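You operate a simulated robot arm through the tools that you are given. There is no shell and no other tool. Be economical: measure what you need, move in short steps, check, and stop when the job is done.

You are at the controls of a simulated robot arm. One attempt, no reset.

TASK
Damp grit has bridged in the blue pot: choke it through and set the wheel to MID.
Fine: metering wheel to FULL, choke lever shut for two seconds or more and open again, wheel back to MID; then shut the inlet, bleed to nought and lock the inlet.

The check looks at the end state, three seconds after you hand in, the way a careful person would. Anything else that was tipped, shoved, dropped, spilled or broken makes it a failure.

THE ROBOT
A 7-joint arm with a two-finger parallel gripper, fixed in place. Base frame: the origin is at the foot of the arm, x ahead of it, y to its left, z up. Units: mm, degrees, N and s.
With the tool pointing down near the work surface it reaches from about 100 to 700 mm from the base axis. Its first joint turns from -166.0 to 166.0 degrees. Payload 1.57 kg.
Tool frame: the origin (TCP) lies between the finger pads and is the grasp point; the fingertips stand 30 mm ahead of it; z points along the fingers, y is the line along which they close. Largest opening 110 mm; finger width 24, thickness 12; the body of the gripper, 48 by 112 mm, starts 78 mm behind the TCP.
Orientation is that of the tool frame in the base frame, as a unit quaternion [w, x, y, z]. With the fingers straight down and closing along the base's y, the tool's x points along the base's -x, its y along +y and its z along -z.

THE INTERFACE
- The arm moves only by the tool move_arm. Its argument "plan" is a list of rows, each a list of 6 numbers: the shift along the tool's x, y, z in mm, then the turn, a rotation vector about the tool's x, y, z in degrees. In form: [[dx, dy, dz, rx, ry, rz], ...]. A call has 1 to 10 rows; each row is the pose to reach, as a shift and turn from the pose commanded when the call began, along the tool's axes at that moment. "fingers" is the finger opening in mm, from 0 to 110, set as the call begins (left out, the last holds). Each row takes 0.2 s and may step no farther than 50 mm and 8.6 degrees from the row before; otherwise, or with a gripper value out of range, the whole call is refused. Where a pose cannot be reached the arm comes as near as it can. A force on the tool above 90 N (or 10 N above the force at the start of the call, whichever is more), or a blocked arm, ends the call early, and 0.2 s more pass. Each finger travels about 45 mm/s and halts on what it meets, pressing with about 43 N; the grip force reading is that of the motor and also rises with nothing between the fingers. The clock runs only during rows and for 0.2 s after the last one: add rows that repeat a pose to give the fingers time. The reply holds the time, the measured pose of the TCP, the force on the tool along the base axes, the opening and the grip force, in the units named above and with some noise, with the torque about the TCP (base axes, N m) and any sound that the robot's microphone picked up.
- Cameras (640 x 400 px; columns grow to the right, rows downward): "scene" is fixed at [397.4, -506.5, 1387.1]; the picture's right is [0.99, 0.13, 0.00], its down [0.06, -0.48, -0.88] and it looks along [-0.11, 0.87, -0.48] (base axes); focal length 370 px, centre (320, 200). "wrist" rides on the gripper at [70, 16, -141] in the tool frame; the picture's right is [-0.23, 0.97, 0.00], its down [-0.86, -0.20, -0.48] and it looks along [-0.47, -0.11, 0.88] (tool axes); focal length 222 px, centre (320, 200). There is no depth. A picture from a camera that has moved, and an enlarged one, comes with that camera's place and axes in the base frame and with its lens. The place of the scene camera against the robot may be out by one fixed shift of up to 12 mm in any direction.
- capture(camera): a new picture of that camera. It takes no simulated time.
- slide_trunk(by): slides the trunk up (or, below 0, down) by that many mm; the arm rides with it, the base frame stays. It gives what a move gives, with no picture.
- enlarge(camera, box): a new picture of the part [left, top, right, bottom] of that camera's present view, enlarged. It takes no simulated time.
- job_done(): hands the job in; it is judged then, once.

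Work in short steps. Places have to be worked out from the pictures, the camera data and where the tool is seen: move nearer, look again, correct. Check each grasp and each placing, and mend what went wrong. You have 120 turns and 84 pictures in all, those below and enlarged ones among them. Open the gripper and draw the arm clear of the work before you hand the job in, unless the task says otherwise; then end with one line.

The tools are called after "Request:" as name(argument=value, ...) on one line, values as JSON. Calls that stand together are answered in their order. move_arm: Moves the arm, as the interface text tells. Its arguments: {"type":"object","properties":{"plan":{"type":"array","items":{"type":"array","items":{"type":"number"}}},"fingers":{"type":"number"}},"required":["plan"]} The other tools are called the same way: slide_trunk (by) slides the trunk up or down; capture (camera) takes a picture; enlarge (camera, box) takes an enlarged picture of a part of a camera's view; job_done () hands the job in.

At the start:

```text
time_s: 0.0
eef_pos: [158.2, 373.6, 1057.1]
orientation: [-0.001, 0.0, 1.0, 0.0]
contact_force: [-0.1, 0.6, 0.3]
wrist_torque: [0.03, -0.02, -0.02]
width: 109.9
grip_force: 0.1
trunk travel left (down, up): [-375.0, 215.0]
```

scene: 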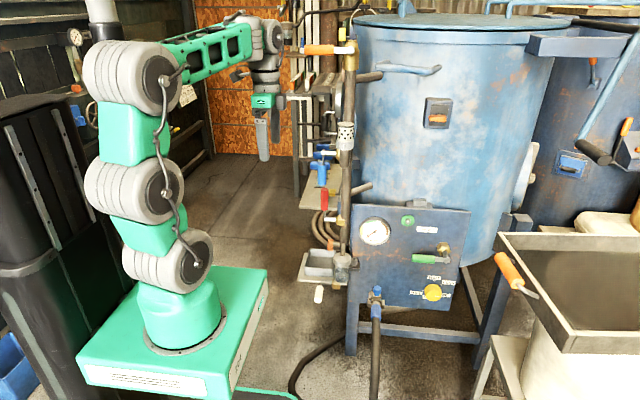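
wrist: 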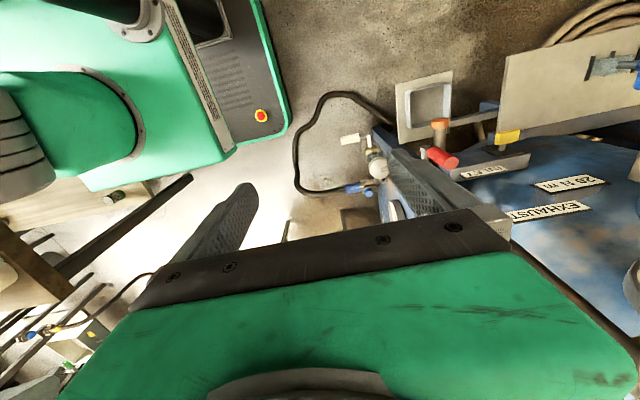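

I start by looking closely at the blue pot's panel and the piping on its left.

Request:
enlarge(camera="scene", box=[340, 190, 480, 320])

Request:
enlarge(camera="scene", box=[290, 0, 390, 130])

Request:
enlarge(camera="scene", box=[290, 120, 390, 310])

```text
3.08 times, centred on (410, 255) of scene
camera zoom: at [397.4, -506.5, 1387.1], right [0.99, 0.13, 0.0], down [0.06, -0.48, -0.88], along [-0.11, 0.87, -0.48], focal length 1140 px, centre (43, 31)
```

zoom: 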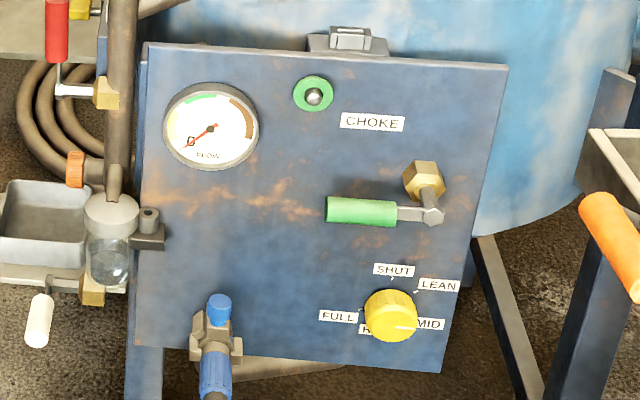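

```text
3.08 times, centred on (340, 65) of scene
camera zoom: at [397.4, -506.5, 1387.1], right [0.99, 0.13, 0.0], down [0.06, -0.48, -0.88], along [-0.11, 0.87, -0.48], focal length 1140 px, centre (258, 615)
```

zoom: 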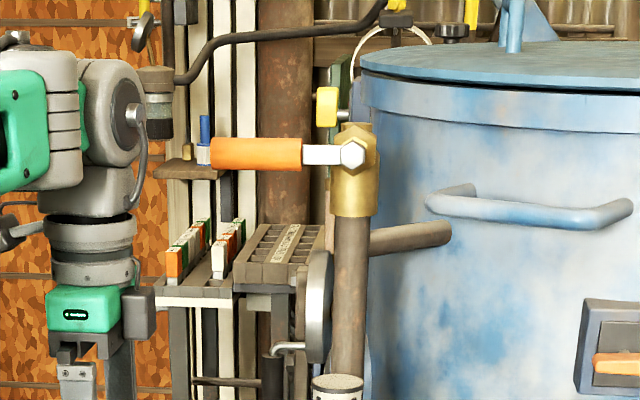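

```text
2.11 times, centred on (340, 215) of scene
camera zoom: at [397.4, -506.5, 1387.1], right [0.99, 0.13, 0.0], down [0.06, -0.48, -0.88], along [-0.11, 0.87, -0.48], focal length 780 px, centre (278, 168)
```

zoom: 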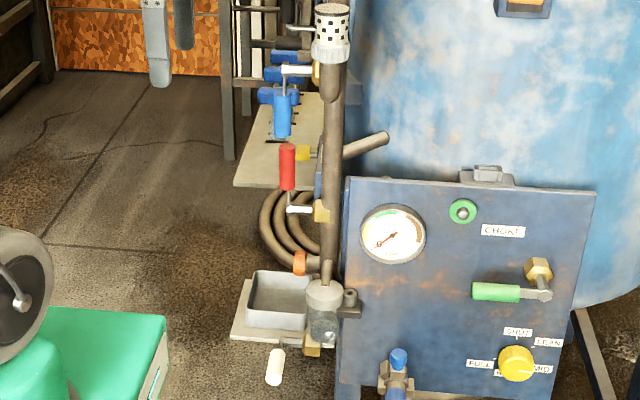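

Next I read the labels visible in the wrist camera and check the equipment on the pot's left side.

Request:
enlarge(camera="wrist", box=[330, 50, 640, 245])

Request:
enlarge(camera="scene", box=[295, 130, 385, 220])

```text
2.05 times, centred on (485, 148) of wrist
camera zoom: at [87.8, 389.8, 1198.7], right [0.23, 0.97, 0.0], down [0.86, -0.2, 0.48], along [0.47, -0.11, -0.88], focal length 456 px, centre (-18, 308)
```

zoom: 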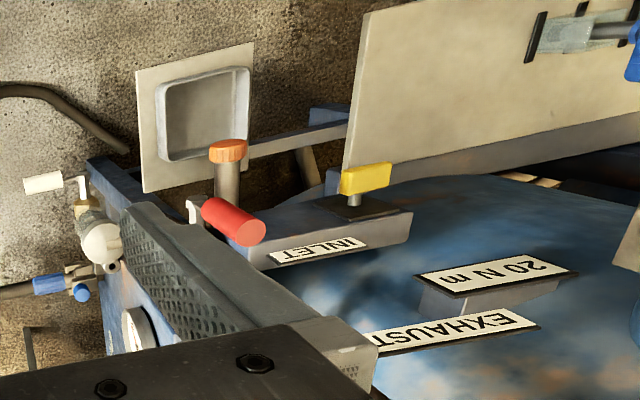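

```text
4.44 times, centred on (340, 175) of scene
camera zoom: at [397.4, -506.5, 1387.1], right [0.99, 0.13, 0.0], down [0.06, -0.48, -0.88], along [-0.11, 0.87, -0.48], focal length 1646 px, centre (231, 311)
```

zoom: 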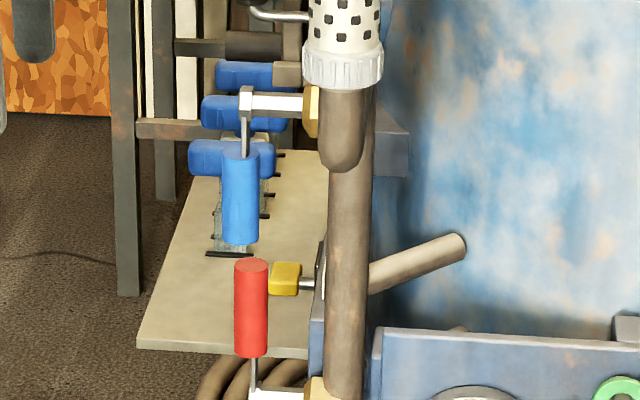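

The red INLET lever's end is at about (275, 592, 780), with a yellow knob beside it. I turn the hand 90° about its own axis as the first half of a flip, so the camera will sit above the fingers.

Request:
move_arm(plan=[[0, 0, 0, 0, 0, -8.5], [0, 0, 0, 0, 0, -17], [0, 0, 0, 0, 0, -25.5], [0, 0, 0, 0, 0, -34], [0, 0, 0, 0, 0, -42.5], [0, 0, 0, 0, 0, -51], [0, 0, 0, 0, 0, -59.5], [0, 0, 0, 0, 0, -68], [0, 0, 0, 0, 0, -76.5], [0, 0, 0, 0, 0, -85]])

Request:
capture(camera="scene")

```text
time_s: 2.2
eef_pos: [157.2, 374.3, 1057.4]
orientation: [0.0, -0.677, 0.736, 0.0]
contact_force: [0.1, 0.0, 1.2]
wrist_torque: [-0.01, 0.01, 0.0]
width: 110.1
grip_force: 0.1
trunk travel left (down, up): [-375.0, 215.0]
```

```text
76 pictures are left
```

scene: 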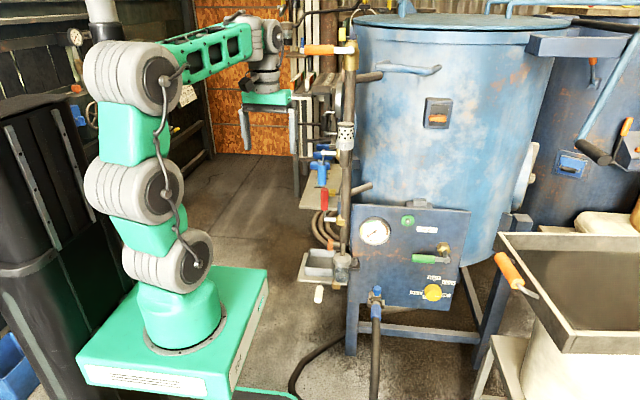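

The hand turned cleanly. The control panel seems to face −y in the plane y≈500 (wheel ≈ (655, 500, 490), choke pivot ≈ (680, 500, 645)), so I pitch the tool toward +y and move in front of it for a look.

Request:
move_arm(plan=[[17, -19, 20, 0, -8.5, 0], [34, -38, 40, 0, -17, 0], [51, -57, 60, 0, -25.5, 0], [68, -76, 80, 0, -34, 0], [85, -95, 100, 0, -42.5, 0], [102, -114, 120, 0, -51, 0], [119, -133, 140, 0, -59.5, 0], [136, -152, 160, 0, -68, 0], [153, -171, 180, 0, -76.5, 0], [170, -190, 200, 0, -85, 0]])

Request:
capture(camera="scene")

Request:
capture(camera="wrist")

```text
time_s: 4.4
eef_pos: [333.4, 187.7, 860.1]
orientation: [0.5, -0.505, 0.54, 0.45]
contact_force: [-2.4, 1.7, -5.8]
wrist_torque: [0.6, -0.05, -0.34]
width: 110.1
grip_force: 0.0
trunk travel left (down, up): [-375.0, 215.0]
```

```text
75 pictures are left
```

scene: 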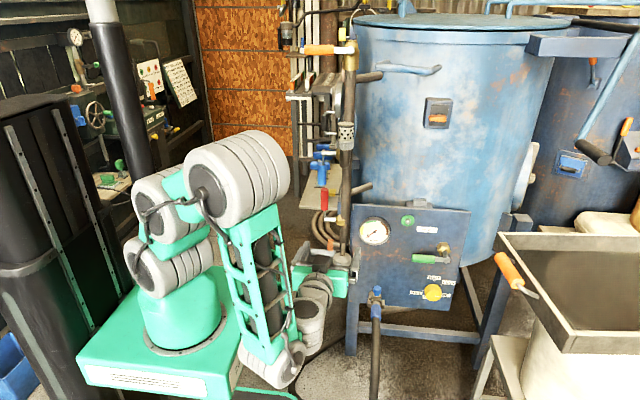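

```text
74 pictures are left
camera wrist: at [306.4, 41.8, 803.2], right [-0.97, 0.11, 0.21], down [0.15, -0.41, 0.9], along [0.18, 0.91, 0.38], focal length 222 px, centre (320, 200)
```

wrist: 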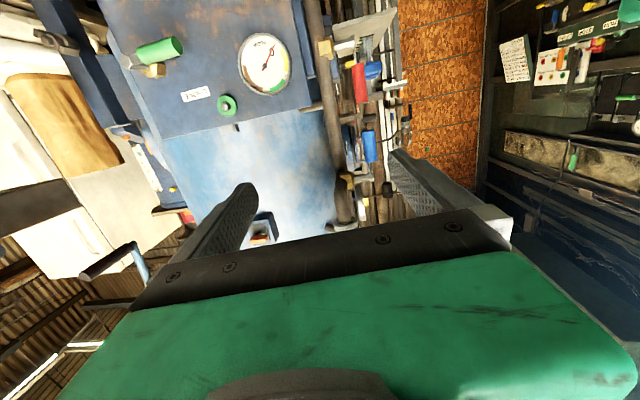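

The panel is ahead but I need a lower view. I slide the trunk down, and also read the sheet on the back wall and the valves.

Request:
slide_trunk(by=-200)

Request:
capture(camera="wrist")

Request:
enlarge(camera="scene", box=[60, 20, 220, 120])

```text
time_s: 6.6
eef_pos: [332.7, 187.7, 656.4]
orientation: [0.498, -0.499, 0.543, 0.457]
contact_force: [0.3, -0.6, -0.3]
wrist_torque: [-0.02, 0.02, 0.01]
width: 109.8
grip_force: 0.0
trunk travel left (down, up): [-175.0, 415.0]
```

```text
73 pictures are left
camera wrist: at [303.6, 43.9, 599.2], right [-0.97, 0.1, 0.23], down [0.16, -0.42, 0.89], along [0.19, 0.9, 0.39], focal length 222 px, centre (320, 200)
```

wrist: 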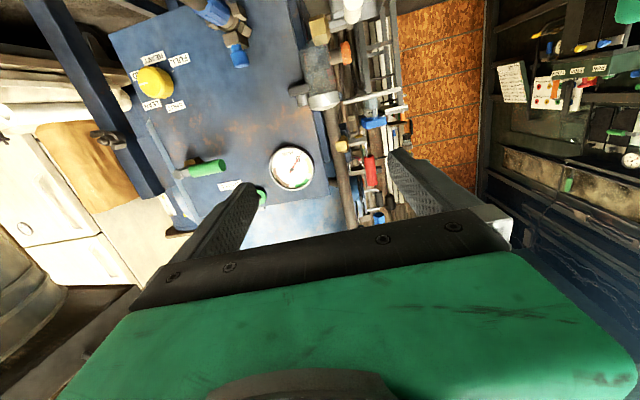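

```text
4.00 times, centred on (140, 70) of scene
camera zoom: at [397.4, -506.5, 1387.1], right [0.99, 0.13, 0.0], down [0.06, -0.48, -0.88], along [-0.11, 0.87, -0.48], focal length 1482 px, centre (1040, 720)
```

zoom: 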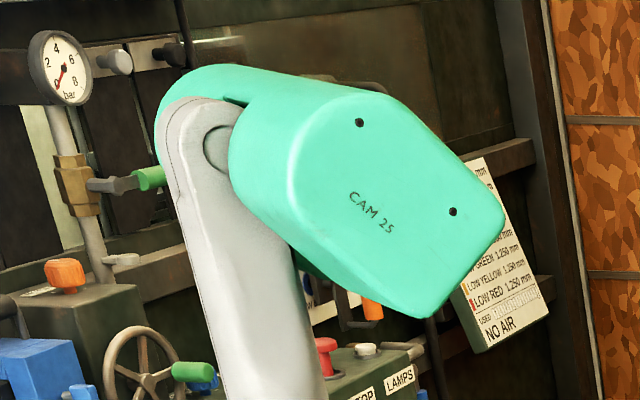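

The whole panel is now in view, so I enlarge the wheel, choke and valve parts.

Request:
enlarge(camera="wrist", box=[110, 0, 270, 100])

Request:
enlarge(camera="wrist", box=[140, 120, 330, 230])

Request:
enlarge(camera="wrist", box=[280, 0, 440, 240])

```text
4.00 times, centred on (190, 50) of wrist
camera zoom: at [303.6, 43.9, 599.2], right [-0.97, 0.1, 0.23], down [0.16, -0.42, 0.89], along [0.19, 0.9, 0.39], focal length 888 px, centre (840, 800)
```

zoom: 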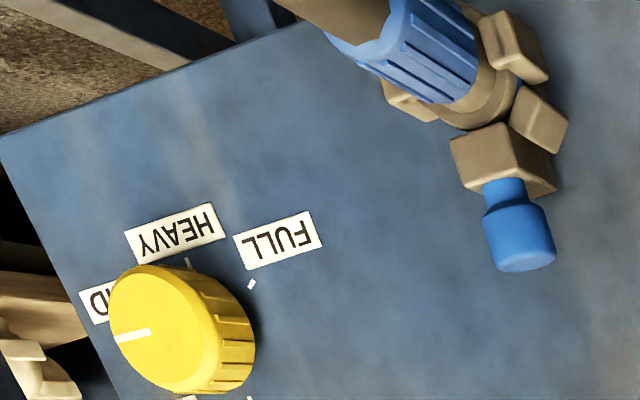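

```text
3.37 times, centred on (235, 175) of wrist
camera zoom: at [303.6, 43.9, 599.2], right [-0.97, 0.1, 0.23], down [0.16, -0.42, 0.89], along [0.19, 0.9, 0.39], focal length 748 px, centre (606, 284)
```

zoom: 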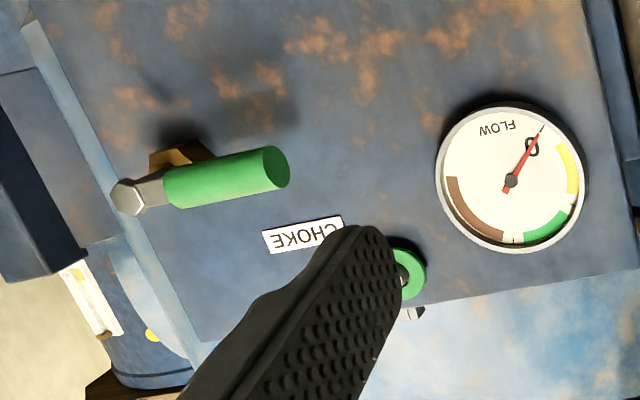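

```text
1.67 times, centred on (360, 120) of wrist
camera zoom: at [303.6, 43.9, 599.2], right [-0.97, 0.1, 0.23], down [0.16, -0.42, 0.89], along [0.19, 0.9, 0.39], focal length 370 px, centre (253, 333)
```

zoom: 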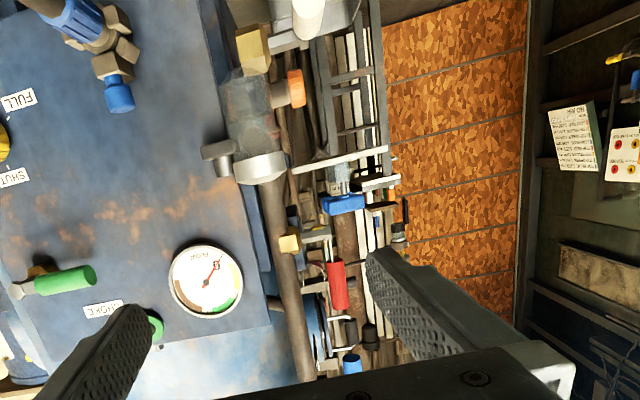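

The wheel face is near (656, 485, 495), its white mark is near MID, and the order is SHUT–LEAN–MID–HEAVY–FULL clockwise. I square the tool to +y and move nearer to the choke and wheel.

Request:
move_arm(plan=[[14.5, -37, 10, -1, -1, 0], [29, -74, 20, -2, -2, 0], [44, -111, 30, -3, -3, 0], [59, -148, 40, -4, -4, 0], [74, -185, 50, -4.9, -5, 0], [88, -221, 60, -4.9, -5, 0]])

Request:
capture(camera="wrist")

Request:
capture(camera="scene")

```text
time_s: 8.0
eef_pos: [333.8, 201.7, 562.7]
orientation: [0.499, -0.5, 0.501, 0.5]
contact_force: [-0.2, -0.3, 0.7]
wrist_torque: [0.02, -0.01, 0.0]
width: 109.6
grip_force: 0.0
out of reach, approached as far as the arm can: row 1, 2, 3, 4, 5, 6
trunk travel left (down, up): [-175.0, 415.0]
```

```text
68 pictures are left
camera wrist: at [317.2, 59.8, 494.7], right [-0.97, 0.0, 0.23], down [0.2, -0.48, 0.86], along [0.11, 0.88, 0.46], focal length 222 px, centre (320, 200)
```

wrist: 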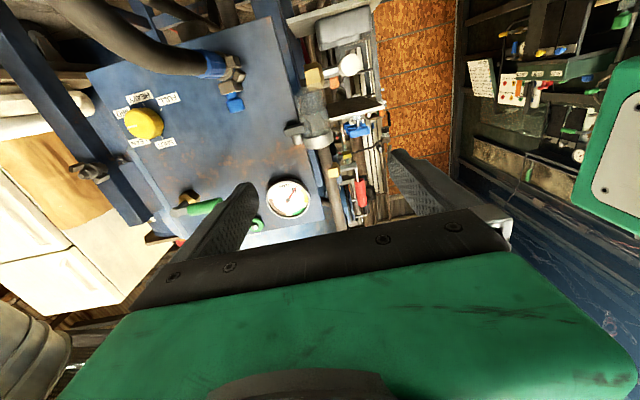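

```text
67 pictures are left
```

scene: 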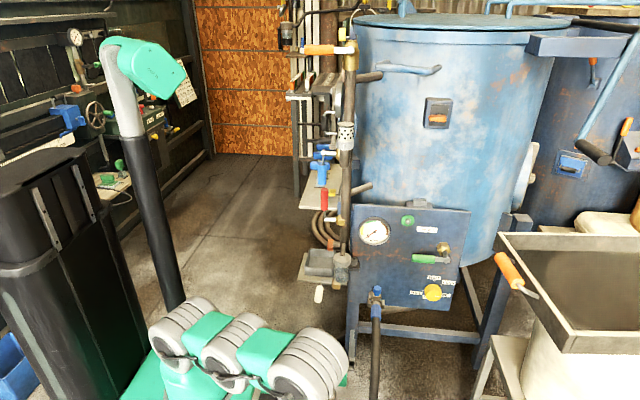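

The arm folded into an awkward elbow-forward posture and couldn't go right. I raise the trunk again and pitch the tool back down while moving up and out, to regain a good posture.

Request:
slide_trunk(by=100)

Request:
move_arm(plan=[[-15, -5, -10, 0, 8.5, 0], [-30, -10, -20, 0, 17, 0], [-45, -15, -30, 0, 25.5, 0], [-60, -25, -40, 0, 34, 0], [-75, -40, -50, 0, 42.5, 0], [-90, -55, -60, 0, 51, 0], [-105, -70, -70, 0, 59.5, 0], [-120, -85, -80, 0, 68, 0], [-135, -100, -90, 0, 76.5, 0], [-150, -116, -100, 0, 85, 0]])

Request:
capture(camera="scene")

```text
time_s: 9.3
eef_pos: [334.7, 201.3, 664.2]
orientation: [0.5, -0.499, 0.501, 0.5]
contact_force: [-0.2, 0.1, -0.3]
wrist_torque: [0.04, -0.01, 0.0]
width: 110.1
grip_force: 0.1
trunk travel left (down, up): [-275.0, 315.0]
```

```text
time_s: 11.5
eef_pos: [448.5, 105.4, 814.1]
orientation: [0.028, -0.706, 0.707, 0.032]
contact_force: [0.3, -1.3, -0.2]
wrist_torque: [0.05, 0.02, 0.0]
width: 110.0
grip_force: 0.1
trunk travel left (down, up): [-275.0, 315.0]
```

```text
66 pictures are left
```

scene: 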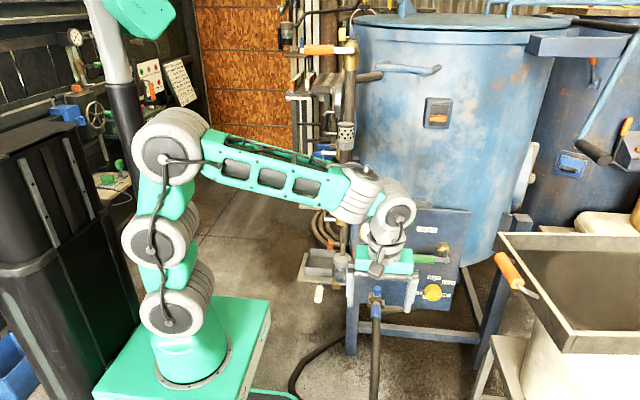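

The posture is now elbow-up with the forearm along +x, so rolling the forearm should point the tool at +y naturally. I pitch again from here while moving right.

Request:
move_arm(plan=[[0, -11, 6, 0, -8.5, 0], [0, -22, 12, 0, -17, 0], [0, -33, 18, 0, -25.5, 0], [0, -44, 24, 0, -34, 0], [0, -55, 30, 0, -42.5, 0], [0, -66, 36, 0, -51, 0], [0, -77, 42, 0, -59.5, 0], [0, -88, 48, 0, -68, 0], [0, -99, 54, 0, -76.5, 0], [0, -110, 60, 0, -85, 0]])

Request:
capture(camera="scene")

Request:
capture(camera="wrist")

```text
time_s: 13.7
eef_pos: [486.7, 131.7, 726.0]
orientation: [0.417, -0.57, 0.573, 0.417]
contact_force: [-0.1, 0.7, 0.5]
wrist_torque: [0.01, 0.04, 0.02]
width: 110.0
grip_force: 0.1
out of reach, approached as far as the arm can: row 7, 8, 9, 10
trunk travel left (down, up): [-275.0, 315.0]
```

```text
65 pictures are left
```

scene: 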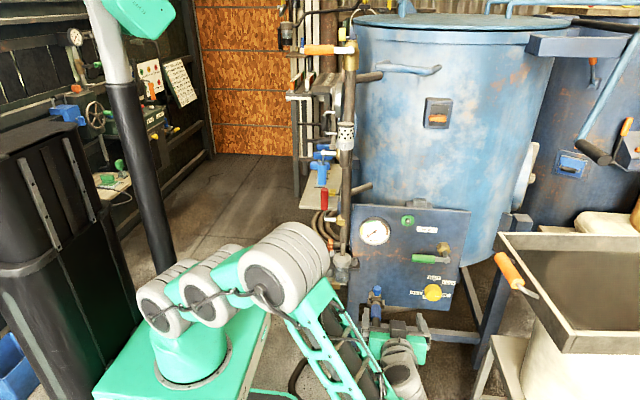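

```text
64 pictures are left
camera wrist: at [470.7, -24.2, 702.2], right [-0.97, 0.07, 0.22], down [0.2, -0.2, 0.96], along [0.11, 0.98, 0.18], focal length 222 px, centre (320, 200)
```

wrist: 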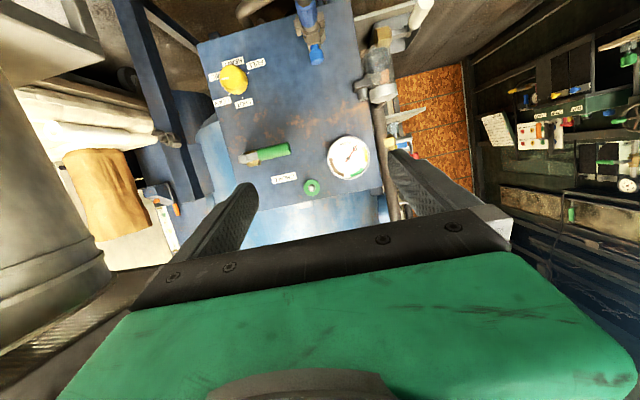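

The arm reached a tool pitch of about 18° below +y, which is usable. From here I test advancing toward the panel with the orientation held.

Request:
move_arm(plan=[[16, -20, 31, 0, 0, 0], [32, -40, 62, 0, 0, 0], [48, -60, 94, 0, 0, 0], [65, -80, 126, 0, 0, 0]])

Request:
capture(camera="scene")

```text
time_s: 14.7
eef_pos: [565.8, 230.7, 627.8]
orientation: [0.416, -0.571, 0.571, 0.419]
contact_force: [0.1, 0.4, 0.1]
wrist_torque: [-0.05, 0.01, -0.01]
width: 110.0
grip_force: 0.0
trunk travel left (down, up): [-275.0, 315.0]
```

```text
63 pictures are left
```

scene: 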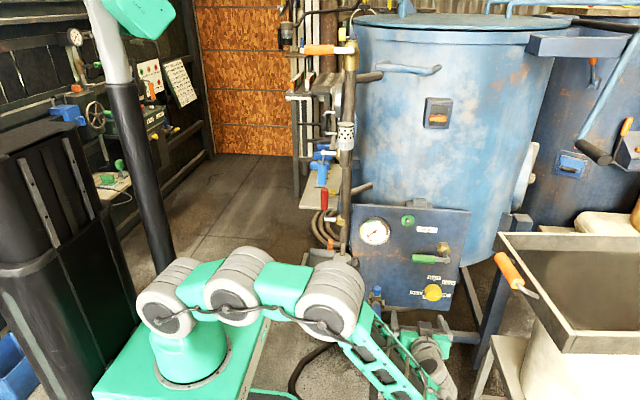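

That worked. I level the tool toward +y and look with the wrist camera.

Request:
move_arm(plan=[[0, 0, 0, 0, -6, 0], [0, 0, 0, 0, -12, 0], [0, 0, 0, 0, -17.8, 0]])

Request:
capture(camera="wrist")

```text
time_s: 15.5
eef_pos: [562.3, 233.7, 626.0]
orientation: [0.44, -0.552, 0.555, 0.44]
contact_force: [-0.1, 0.9, 0.5]
wrist_torque: [0.01, 0.01, -0.02]
width: 109.9
grip_force: 0.1
out of reach, approached as far as the arm can: row 1, 2, 3
trunk travel left (down, up): [-275.0, 315.0]
```

```text
62 pictures are left
camera wrist: at [545.4, 80.4, 589.3], right [-0.97, 0.05, 0.22], down [0.2, -0.28, 0.94], along [0.11, 0.96, 0.26], focal length 222 px, centre (320, 200)
```

wrist: 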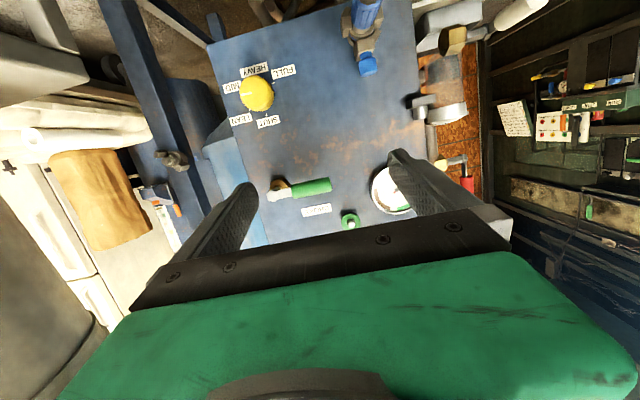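

I enlarge the wheel and the choke from here.

Request:
enlarge(camera="wrist", box=[220, 50, 310, 140])

Request:
enlarge(camera="wrist", box=[250, 160, 370, 235])

```text
4.44 times, centred on (265, 95) of wrist
camera zoom: at [545.4, 80.4, 589.3], right [-0.97, 0.05, 0.22], down [0.2, -0.28, 0.94], along [0.11, 0.96, 0.26], focal length 987 px, centre (564, 667)
```

zoom: 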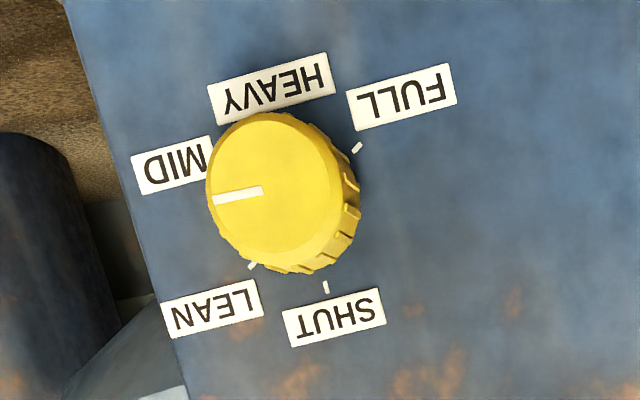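

```text
5.33 times, centred on (310, 198) of wrist
camera zoom: at [545.4, 80.4, 589.3], right [-0.97, 0.05, 0.22], down [0.2, -0.28, 0.94], along [0.11, 0.96, 0.26], focal length 1185 px, centre (373, 213)
```

zoom: 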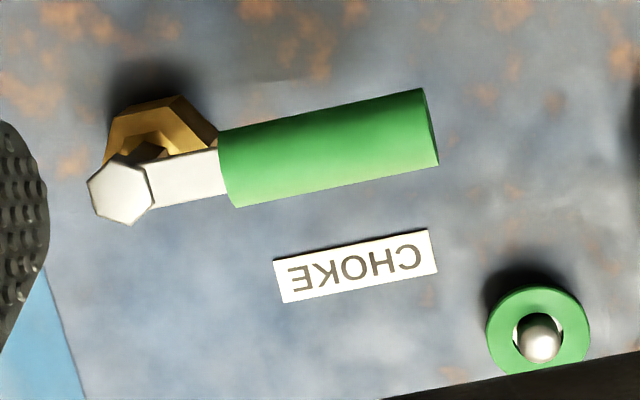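

The pointer sits at about 95° clockwise from top, with SHUT 0°, LEAN 60°, MID 120°, HEAVY 180° and FULL 240°, so the wheel is currently short of MID. To let the tool level out, I raise the arm relative to the trunk and lower the trunk.

Request:
move_arm(plan=[[-40, 0, 0, 0, 0, 0], [-80, 0, 0, 0, 0, 0], [-120, 0, 0, 0, 0, 0], [-160, 0, 0, 0, 0, 0]])

Request:
slide_trunk(by=-200)

Request:
move_arm(plan=[[0, 0, 0, 0, -4, 0], [0, 0, 0, 0, -8, 0], [0, 0, 0, 0, -12, 0]])

Request:
capture(camera="scene")

```text
time_s: 16.5
eef_pos: [562.0, 267.9, 778.3]
orientation: [0.44, -0.552, 0.556, 0.44]
contact_force: [0.1, -0.3, -0.5]
wrist_torque: [-0.01, -0.01, 0.03]
width: 110.0
grip_force: 0.0
trunk travel left (down, up): [-275.0, 315.0]
```

```text
time_s: 18.7
eef_pos: [561.8, 267.3, 579.7]
orientation: [0.44, -0.552, 0.555, 0.44]
contact_force: [0.7, 0.1, -0.1]
wrist_torque: [0.0, 0.02, 0.02]
width: 110.0
grip_force: 0.0
trunk travel left (down, up): [-75.0, 515.0]
```

```text
time_s: 19.5
eef_pos: [544.7, 308.0, 570.7]
orientation: [0.475, -0.524, 0.538, 0.459]
contact_force: [0.5, 0.1, 1.6]
wrist_torque: [-0.1, -0.01, -0.01]
width: 110.2
grip_force: 0.0
out of reach, approached as far as the arm can: row 1, 2, 3
trunk travel left (down, up): [-75.0, 515.0]
```

```text
59 pictures are left
```

scene: 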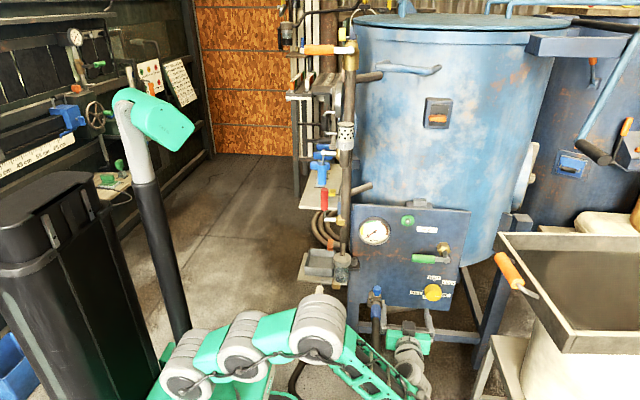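

The tool is now within about 7° of level. Triangulated, the wheel face centre is (660, 490, 491), about 54 mm across, with the panel near y≈520, so I move to stand off in front of it at (660, 400, 495).

Request:
move_arm(plan=[[15.6, -28, 26, 0, 0, 0], [31, -56, 52, 0, 0, 0], [47, -84, 78, 0, 0, 0], [62.6, -112, 104, 0, 0, 0]])

Request:
capture(camera="wrist")

Request:
capture(camera="scene")

```text
time_s: 20.5
eef_pos: [659.4, 401.5, 495.7]
orientation: [0.475, -0.522, 0.539, 0.459]
contact_force: [0.3, 0.4, 1.2]
wrist_torque: [-0.09, 0.01, 0.0]
width: 110.0
grip_force: 0.1
trunk travel left (down, up): [-75.0, 515.0]
```

```text
58 pictures are left
camera wrist: at [638.2, 252.2, 444.5], right [-0.97, 0.06, 0.23], down [0.19, -0.37, 0.91], along [0.14, 0.93, 0.35], focal length 222 px, centre (320, 200)
```

wrist: 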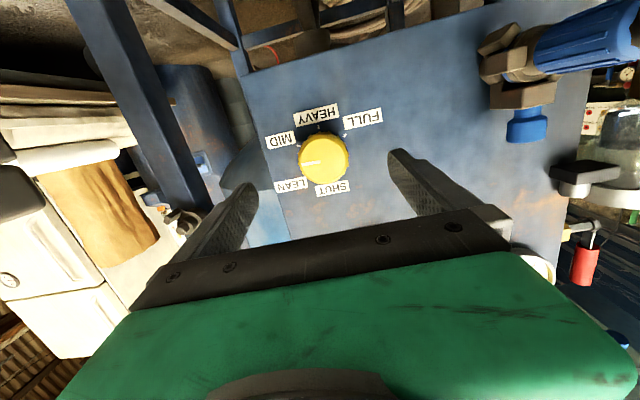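

```text
57 pictures are left
```

scene: 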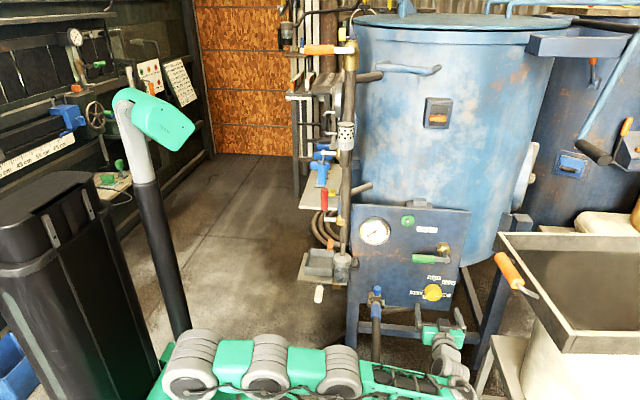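

The estimate holds: the wheel is at about (659, 490, 489). Before gripping I test how far the hand can roll here, first negative.

Request:
move_arm(plan=[[0, 0, 0, 0, 0, -8.5], [0, 0, 0, 0, 0, -17], [0, 0, 0, 0, 0, -25.5], [0, 0, 0, 0, 0, -34], [0, 0, 0, 0, 0, -42.5], [0, 0, 0, 0, 0, -51], [0, 0, 0, 0, 0, -59.5], [0, 0, 0, 0, 0, -68], [0, 0, 0, 0, 0, -75]])

```text
time_s: 22.5
eef_pos: [659.9, 399.0, 493.0]
orientation: [-0.656, 0.743, -0.109, -0.075]
contact_force: [0.2, 0.8, 0.2]
wrist_torque: [-0.01, 0.0, -0.02]
width: 110.2
grip_force: 0.0
trunk travel left (down, up): [-75.0, 515.0]
```

The full −75° roll is available. I now advance so the fingers straddle the wheel, stopping about 10 mm short of the panel.

Request:
move_arm(plan=[[-1.5, -2, 20, 0, 0, 0], [-3, -4, 40, 0, 0, 0], [-4, -5.5, 60, 0, 0, 0], [-5, -7.3, 79, 0, 0, 0]], fingers=85)

Request:
capture(camera="wrist")

Request:
enlarge(camera="scene", box=[380, 220, 500, 320])

```text
time_s: 23.5
eef_pos: [647.3, 473.7, 492.9]
orientation: [-0.656, 0.743, -0.11, -0.076]
contact_force: [0.1, 0.5, -0.1]
wrist_torque: [0.02, 0.01, -0.01]
width: 85.0
grip_force: 0.1
out of reach, approached as far as the arm can: row 2, 3, 4
trunk travel left (down, up): [-75.0, 515.0]
```

```text
56 pictures are left
camera wrist: at [705.8, 327.6, 477.7], right [-0.48, -0.1, -0.87], down [-0.79, -0.4, 0.47], along [-0.39, 0.91, 0.11], focal length 222 px, centre (320, 200)
```

wrist: 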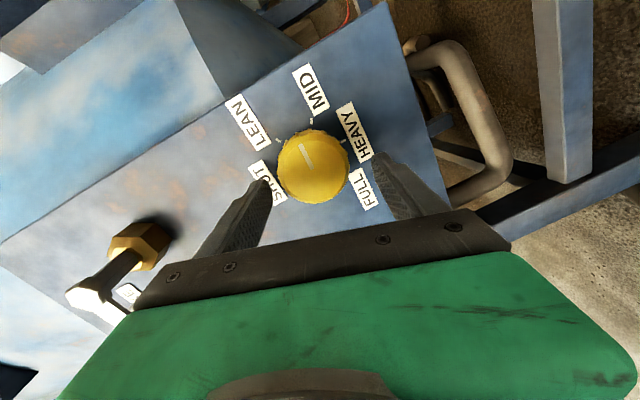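

```text
4.00 times, centred on (440, 270) of scene
camera zoom: at [397.4, -506.5, 1387.1], right [0.99, 0.13, 0.0], down [0.06, -0.48, -0.88], along [-0.11, 0.87, -0.48], focal length 1482 px, centre (-160, -80)
```

zoom: 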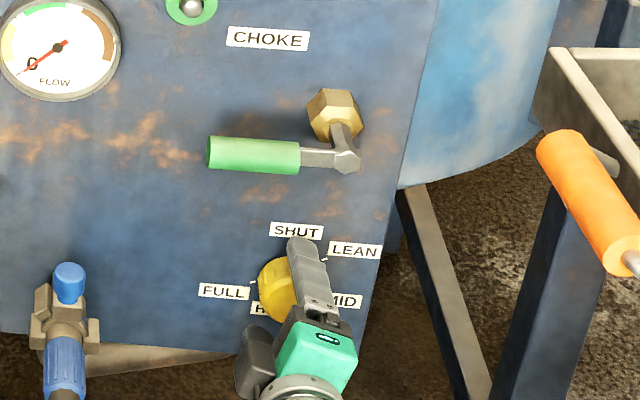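

The arm stopped at its reach limit, 12 mm short in x. I back off, raise the hand and lower the trunk so the shoulder is nearer to the wheel's height.

Request:
move_arm(plan=[[-6.3, -27, -34, 0, 0, 0], [-12.7, -55.4, -68, 0, 0, 0]])

Request:
slide_trunk(by=-70)

```text
time_s: 24.1
eef_pos: [650.4, 412.3, 538.3]
orientation: [-0.656, 0.742, -0.109, -0.076]
contact_force: [-0.1, 0.1, -0.1]
wrist_torque: [0.03, -0.02, 0.0]
width: 84.6
grip_force: 0.1
out of reach, approached as far as the arm can: row 2
trunk travel left (down, up): [-75.0, 515.0]
```

```text
time_s: 25.1
eef_pos: [650.4, 412.7, 468.4]
orientation: [-0.656, 0.743, -0.109, -0.075]
contact_force: [-1.2, -0.5, 0.7]
wrist_torque: [-0.01, -0.04, 0.02]
width: 85.0
grip_force: 0.0
trunk travel left (down, up): [-5.0, 585.0]
```

Raising the hand actually reduced the reach, so I undo the slide. Instead I yaw the tool about 12° toward +x, which brings the wrist nearer the base.

Request:
slide_trunk(by=70)

Request:
move_arm(plan=[[5, 21, 8, 1.5, 5.7, 0.7], [10.8, 42, 15.7, 3.05, 11.5, 1.5]])

```text
time_s: 26.2
eef_pos: [650.8, 412.4, 538.4]
orientation: [-0.657, 0.742, -0.11, -0.076]
contact_force: [0.2, 0.0, 0.7]
wrist_torque: [0.0, 0.01, 0.01]
width: 85.1
grip_force: 0.0
trunk travel left (down, up): [-75.0, 515.0]
```

```text
time_s: 26.8
eef_pos: [709.4, 435.1, 536.4]
orientation: [-0.66, 0.728, -0.186, -0.009]
contact_force: [1.3, 0.0, 0.3]
wrist_torque: [0.0, -0.01, 0.05]
width: 84.8
grip_force: 0.2
out of reach, approached as far as the arm can: row 1, 2
trunk travel left (down, up): [-75.0, 515.0]
```

The solver drifted to x=709 while keeping the yaw, so plain distance is not the limit. I try coming back to (655, 440, 492) with this yaw.

Request:
move_arm(plan=[[-20, 29, -1, 0, 0, 0], [-40, 58, -2, 0, 0, 0]])

Request:
capture(camera="scene")

```text
time_s: 27.4
eef_pos: [707.9, 443.9, 535.1]
orientation: [-0.661, 0.727, -0.186, -0.008]
contact_force: [-0.2, 0.2, -0.6]
wrist_torque: [0.0, 0.0, 0.0]
width: 84.8
grip_force: 0.1
out of reach, approached as far as the arm can: row 1, 2
trunk travel left (down, up): [-75.0, 515.0]
```

```text
54 pictures are left
```

scene: 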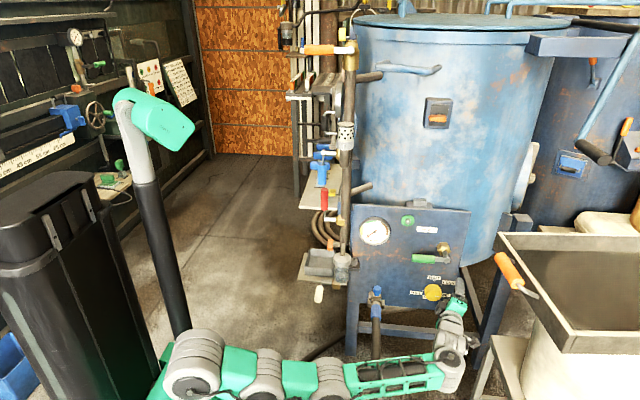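

The arm is stretched straight, near its singular reach. I retreat by undoing the yaw and pulling back toward −y/−x so the elbow bends again.

Request:
move_arm(plan=[[0, 0, -40, 0, 0, 0], [-10, 3, -80, 0, 0, 0], [-30, 9, -120, 0, 0, 0], [-50, 15, -160, 0, 0, 0]])

```text
time_s: 28.4
eef_pos: [721.4, 308.1, 536.6]
orientation: [-0.661, 0.727, -0.184, -0.01]
contact_force: [0.7, 0.2, 0.4]
wrist_torque: [-0.04, -0.02, -0.01]
width: 84.9
grip_force: 0.0
out of reach, approached as far as the arm can: row 1, 2, 3, 4
trunk travel left (down, up): [-75.0, 515.0]
```

Still straight. I yaw back the other way while pulling in −x to unlock the elbow.

Request:
move_arm(plan=[[-23, 7, -6, -1.3, -4.8, -0.6], [-46, 14, -12, -2.6, -9.6, -1.2], [-70, 21, -17, -3.9, -14.4, -1.9], [-93, 28, -23, -5.2, -19.2, -2.6]])

Request:
capture(camera="scene")

```text
time_s: 29.4
eef_pos: [640.4, 324.2, 534.7]
orientation: [-0.652, 0.747, -0.104, -0.077]
contact_force: [-0.1, 0.2, -0.4]
wrist_torque: [-0.05, -0.02, 0.04]
width: 85.2
grip_force: 0.0
out of reach, approached as far as the arm can: row 2, 3, 4
trunk travel left (down, up): [-75.0, 515.0]
```

```text
53 pictures are left
```

scene: 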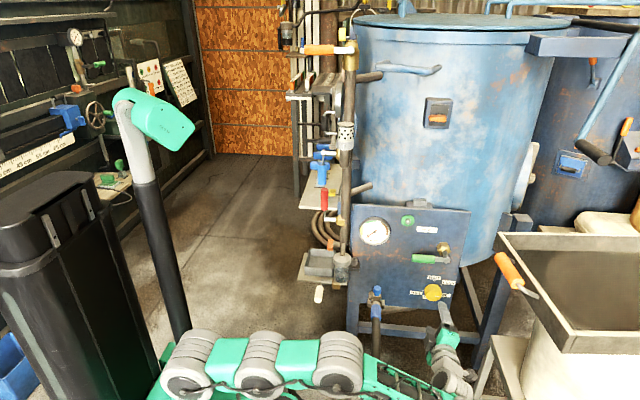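

The arm's shoulder-to-wrist reach is about 715 mm, so the wheel at yaw≈2° should just be reachable with the trunk fully lowered. I lower the trunk and then approach (659, 440, 492).

Request:
slide_trunk(by=-70)

Request:
move_arm(plan=[[0, -15, 25, 0, 0, 0], [0, -25, 55, 0, 0, 0], [0, -35, 85, 0, 0, 0]])

```text
time_s: 30.5
eef_pos: [641.4, 324.4, 462.7]
orientation: [-0.652, 0.747, -0.106, -0.077]
contact_force: [0.6, -0.4, -0.4]
wrist_torque: [0.01, 0.01, -0.05]
width: 84.8
grip_force: 0.0
trunk travel left (down, up): [-5.0, 585.0]
```

```text
time_s: 31.3
eef_pos: [650.8, 414.2, 486.2]
orientation: [-0.652, 0.747, -0.107, -0.077]
contact_force: [0.1, 0.7, 0.4]
wrist_torque: [0.02, 0.01, 0.01]
width: 85.2
grip_force: 0.1
trunk travel left (down, up): [-5.0, 585.0]
```

That was all reachable. I continue to the grasp position at about (659, 474, 493).

Request:
move_arm(plan=[[2, -6, 20, 0, 0, 0], [3, -12, 40, 0, 0, 0], [3, -16.7, 58.6, 0, 0, 0]])

Request:
capture(camera="wrist")

```text
time_s: 32.1
eef_pos: [658.7, 464.7, 491.0]
orientation: [-0.652, 0.747, -0.107, -0.076]
contact_force: [0.4, -0.3, -0.2]
wrist_torque: [-0.03, 0.0, -0.03]
width: 85.2
grip_force: 0.0
out of reach, approached as far as the arm can: row 3
trunk travel left (down, up): [-5.0, 585.0]
```

```text
52 pictures are left
camera wrist: at [718.9, 319.1, 476.3], right [-0.47, -0.11, -0.87], down [-0.78, -0.4, 0.47], along [-0.4, 0.91, 0.1], focal length 222 px, centre (320, 200)
```

wrist: 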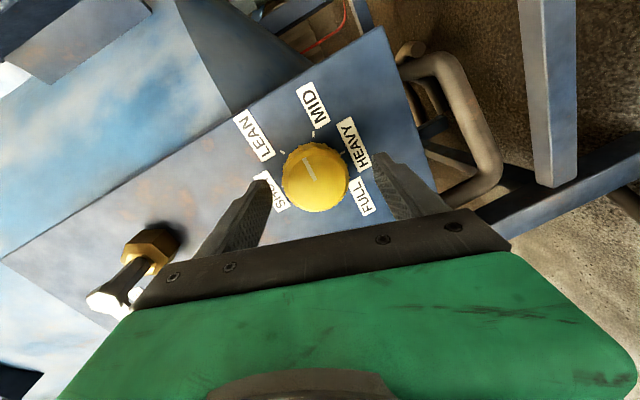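

The tips only overlap the wheel by about 4 mm. I push on another 12 mm with a small 3° yaw to gain reach.

Request:
move_arm(plan=[[-0.4, -1.2, 6, 0.4, 1.5, 0.2], [-0.8, -2.5, 12, 0.76, 2.87, 0.4]])

Request:
enlarge(camera="wrist", box=[220, 100, 440, 240])

```text
time_s: 32.7
eef_pos: [658.5, 477.1, 492.0]
orientation: [-0.654, 0.744, -0.126, -0.061]
contact_force: [0.5, -0.4, 1.1]
wrist_torque: [0.0, -0.03, -0.02]
width: 84.8
grip_force: 0.0
trunk travel left (down, up): [-5.0, 585.0]
```

```text
2.86 times, centred on (330, 170) of wrist
camera zoom: at [710.9, 327.7, 477.8], right [-0.48, -0.09, -0.87], down [-0.8, -0.36, 0.47], along [-0.35, 0.93, 0.1], focal length 635 px, centre (291, 286)
```

zoom: 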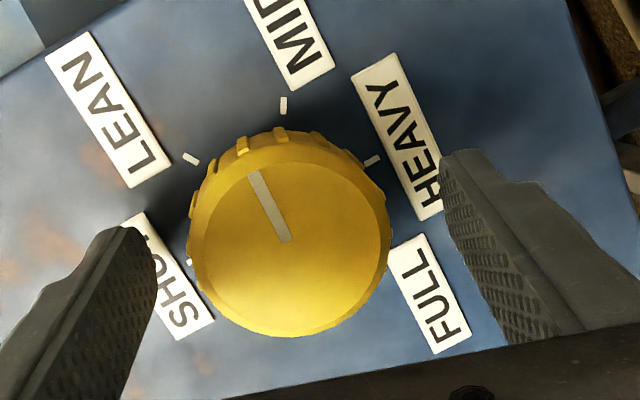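

The overlap is now about 16 mm and well centred. I close on the wheel.

Request:
move_arm(plan=[[0, 0, 0, 0, 0, 0], [0, 0, 0, 0, 0, 0], [0, 0, 0, 0, 0, 0], [0, 0, 0, 0, 0, 0]], fingers=30)

```text
time_s: 33.7
eef_pos: [658.5, 476.5, 494.6]
orientation: [-0.654, 0.744, -0.125, -0.061]
contact_force: [2.6, 3.0, 5.9]
wrist_torque: [0.43, -0.06, -0.18]
width: 54.8
grip_force: 33.8
trunk travel left (down, up): [-5.0, 585.0]
```

The grip is solid at 54.8 mm. I turn clockwise in a first small step to check that the wheel follows.

Request:
move_arm(plan=[[0, 0, 0, 0, 0, 6], [0, 0, 0, 0, 0, 12], [0, 0, 0, 0, 0, 18], [0, 0, 0, 0, 0, 24], [0, 0, 0, 0, 0, 30]])

Request:
enlarge(camera="wrist", box=[220, 100, 440, 240])

```text
time_s: 34.9
eef_pos: [658.7, 475.8, 493.4]
orientation: [-0.616, 0.685, -0.314, -0.228]
contact_force: [1.8, -0.1, 5.2]
wrist_torque: [0.44, 0.0, 0.19]
width: 53.4
grip_force: 44.8
trunk travel left (down, up): [-5.0, 585.0]
```

```text
2.86 times, centred on (330, 170) of wrist
camera zoom: at [685.4, 325.5, 451.6], right [-0.85, -0.01, -0.52], down [-0.49, -0.34, 0.8], along [-0.18, 0.94, 0.28], focal length 635 px, centre (291, 286)
```

zoom: 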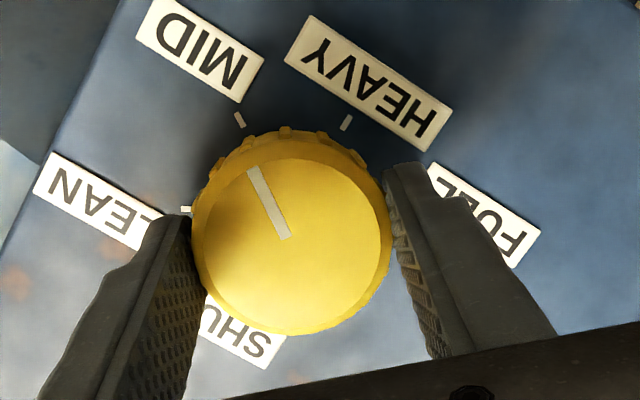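

The wheel turns with the hand. I continue clockwise another 80°.

Request:
move_arm(plan=[[0, 0, 0, 0, 0, 8], [0, 0, 0, 0, 0, 16], [0, 0, 0, 0, 0, 24], [0, 0, 0, 0, 0, 32], [0, 0, 0, 0, 0, 40], [0, 0, 0, 0, 0, 48], [0, 0, 0, 0, 0, 56], [0, 0, 0, 0, 0, 64], [0, 0, 0, 0, 0, 72], [0, 0, 0, 0, 0, 80]])

Request:
enlarge(camera="wrist", box=[220, 100, 440, 240])

```text
time_s: 37.1
eef_pos: [657.5, 476.6, 491.4]
orientation: [0.323, -0.323, 0.682, 0.571]
contact_force: [-0.2, 4.6, 0.8]
wrist_torque: [-0.26, 0.01, 1.48]
width: 55.6
grip_force: 45.1
trunk travel left (down, up): [-5.0, 585.0]
```

```text
2.86 times, centred on (330, 170) of wrist
camera zoom: at [593.8, 333.9, 464.4], right [-0.66, 0.15, 0.74], down [0.62, -0.44, 0.65], along [0.42, 0.89, 0.19], focal length 635 px, centre (291, 286)
```

zoom: 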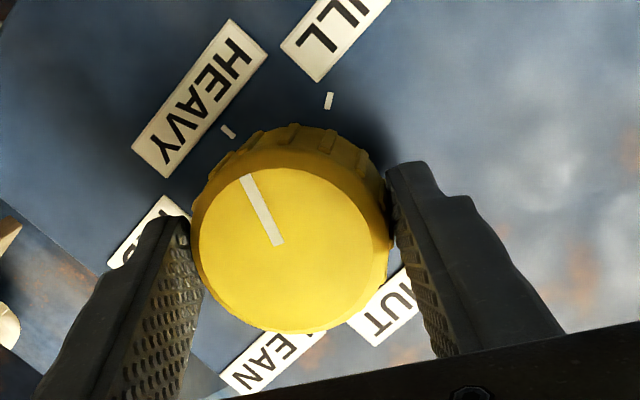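

The pointer is between HEAVY and FULL, at roughly 200–205°. I turn a further 36° and check.

Request:
move_arm(plan=[[0, 0, 0, 0, 0, 8], [0, 0, 0, 0, 0, 16], [0, 0, 0, 0, 0, 24], [0, 0, 0, 0, 0, 30], [0, 0, 0, 0, 0, 36]])

Request:
enlarge(camera="wrist", box=[220, 100, 440, 240])

Request:
enlarge(camera="scene", box=[340, 200, 480, 320])

```text
time_s: 38.3
eef_pos: [657.3, 475.3, 492.6]
orientation: [0.131, -0.098, 0.748, 0.643]
contact_force: [-16.1, -11.2, -2.1]
wrist_torque: [0.73, 0.02, 1.47]
width: 55.6
grip_force: 44.9
trunk travel left (down, up): [-5.0, 585.0]
```

```text
2.86 times, centred on (330, 170) of wrist
camera zoom: at [576.9, 340.7, 504.9], right [-0.09, 0.14, 0.99], down [0.84, -0.52, 0.15], along [0.54, 0.84, -0.07], focal length 635 px, centre (291, 286)
```

zoom: 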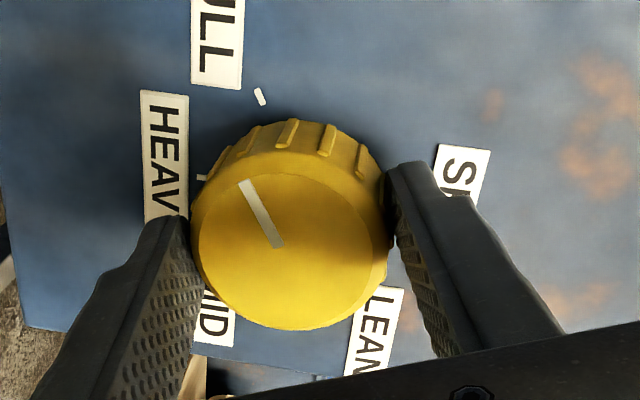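

```text
3.33 times, centred on (410, 260) of scene
camera zoom: at [397.4, -506.5, 1387.1], right [0.99, 0.13, 0.0], down [0.06, -0.48, -0.88], along [-0.11, 0.87, -0.48], focal length 1235 px, centre (20, 0)
```

zoom: 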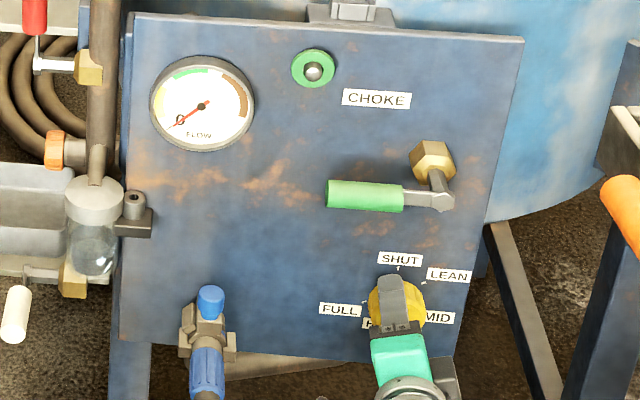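

Deprojected, the pointer is at about 235° and the FULL tick at about 241°, so I add 6° more.

Request:
move_arm(plan=[[0, 0, 0, 0, 0, 3], [0, 0, 0, 0, 0, 6], [0, 0, 0, 0, 0, 6]])

Request:
enlarge(camera="wrist", box=[220, 100, 440, 240])

```text
time_s: 39.1
eef_pos: [661.1, 476.4, 493.3]
orientation: [0.1, -0.058, 0.752, 0.649]
contact_force: [-1.0, 1.7, -2.8]
wrist_torque: [0.62, -1.5, 0.52]
width: 56.4
grip_force: 45.0
trunk travel left (down, up): [-5.0, 585.0]
```

```text
2.86 times, centred on (330, 170) of wrist
camera zoom: at [577.8, 341.9, 512.6], right [0.01, 0.14, 0.99], down [0.84, -0.54, 0.07], along [0.54, 0.83, -0.12], focal length 635 px, centre (291, 286)
```

zoom: 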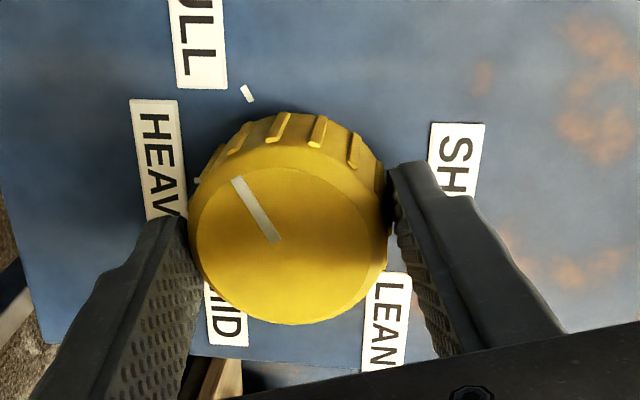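

The wheel is at FULL (about 239°, against its stop). I release it and back straight off.

Request:
move_arm(plan=[[0, 0, 0, 0, 0, 0], [0, 0, 0, 0, 0, 0], [0, 0, -20, 0, 0, 0], [0, 0, -50, 0, 0, 0], [0, 0, -80, 0, 0, 0]], fingers=85)

Request:
enlarge(camera="scene", box=[400, 210, 480, 310])

Request:
capture(camera="wrist")

```text
time_s: 40.3
eef_pos: [667.1, 395.1, 466.8]
orientation: [0.1, -0.06, 0.751, 0.65]
contact_force: [0.1, 0.4, 1.3]
wrist_torque: [-0.22, 0.01, -0.05]
width: 84.9
grip_force: 0.0
out of reach, approached as far as the arm can: row 4, 5
trunk travel left (down, up): [-5.0, 585.0]
```

```text
4.00 times, centred on (440, 260) of scene
camera zoom: at [397.4, -506.5, 1387.1], right [0.99, 0.13, 0.0], down [0.06, -0.48, -0.88], along [-0.11, 0.87, -0.48], focal length 1482 px, centre (-160, -40)
```

zoom: 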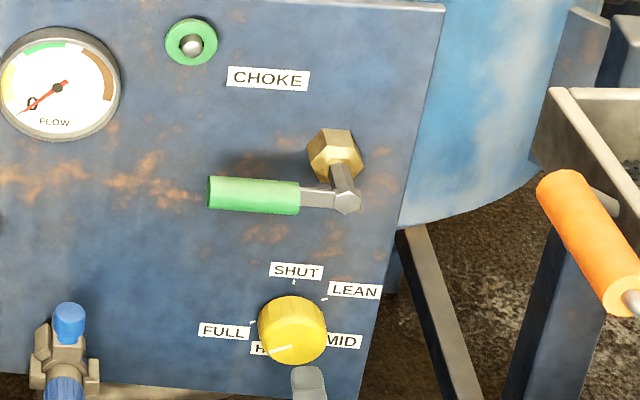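

```text
44 pictures are left
camera wrist: at [585.4, 260.4, 485.8], right [0.01, 0.14, 0.99], down [0.84, -0.54, 0.07], along [0.54, 0.83, -0.12], focal length 222 px, centre (320, 200)
```

wrist: 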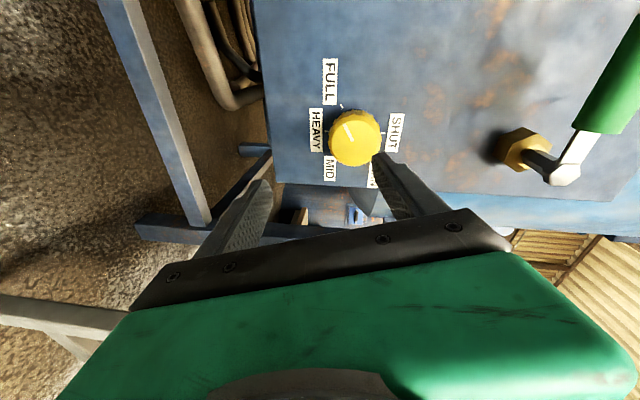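

The pointer is at FULL in the scene view as well. Next is the choke lever: pivot ≈ (668, 455, 665), handle along −x from x≈632 to 563. I raise the trunk and move in front of the handle.

Request:
slide_trunk(by=110)

Request:
move_arm(plan=[[18, 25, -12, 0, 0, 3], [36, 50, -24, 0, 0, 6], [50, 80, -32, 0, 0, 9], [60, 110, -38, 0, 0, 12]])

Request:
capture(camera="wrist")

```text
time_s: 41.7
eef_pos: [667.0, 395.7, 575.0]
orientation: [0.098, -0.059, 0.752, 0.65]
contact_force: [0.1, 0.5, 0.3]
wrist_torque: [0.01, 0.0, -0.02]
width: 84.4
grip_force: 0.0
trunk travel left (down, up): [-115.0, 475.0]
```

```text
time_s: 42.7
eef_pos: [666.3, 381.6, 576.3]
orientation: [0.027, 0.019, 0.752, 0.658]
contact_force: [0.8, 0.3, -0.3]
wrist_torque: [0.0, 0.01, 0.0]
width: 84.9
grip_force: 0.0
out of reach, approached as far as the arm can: row 1, 2, 3, 4
trunk travel left (down, up): [-115.0, 475.0]
```

```text
43 pictures are left
camera wrist: at [587.4, 249.5, 609.7], right [0.22, 0.12, 0.97], down [0.82, -0.56, -0.12], along [0.52, 0.82, -0.22], focal length 222 px, centre (320, 200)
```

wrist: 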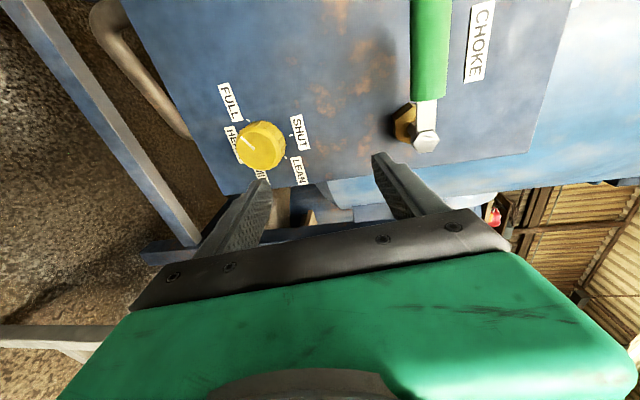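

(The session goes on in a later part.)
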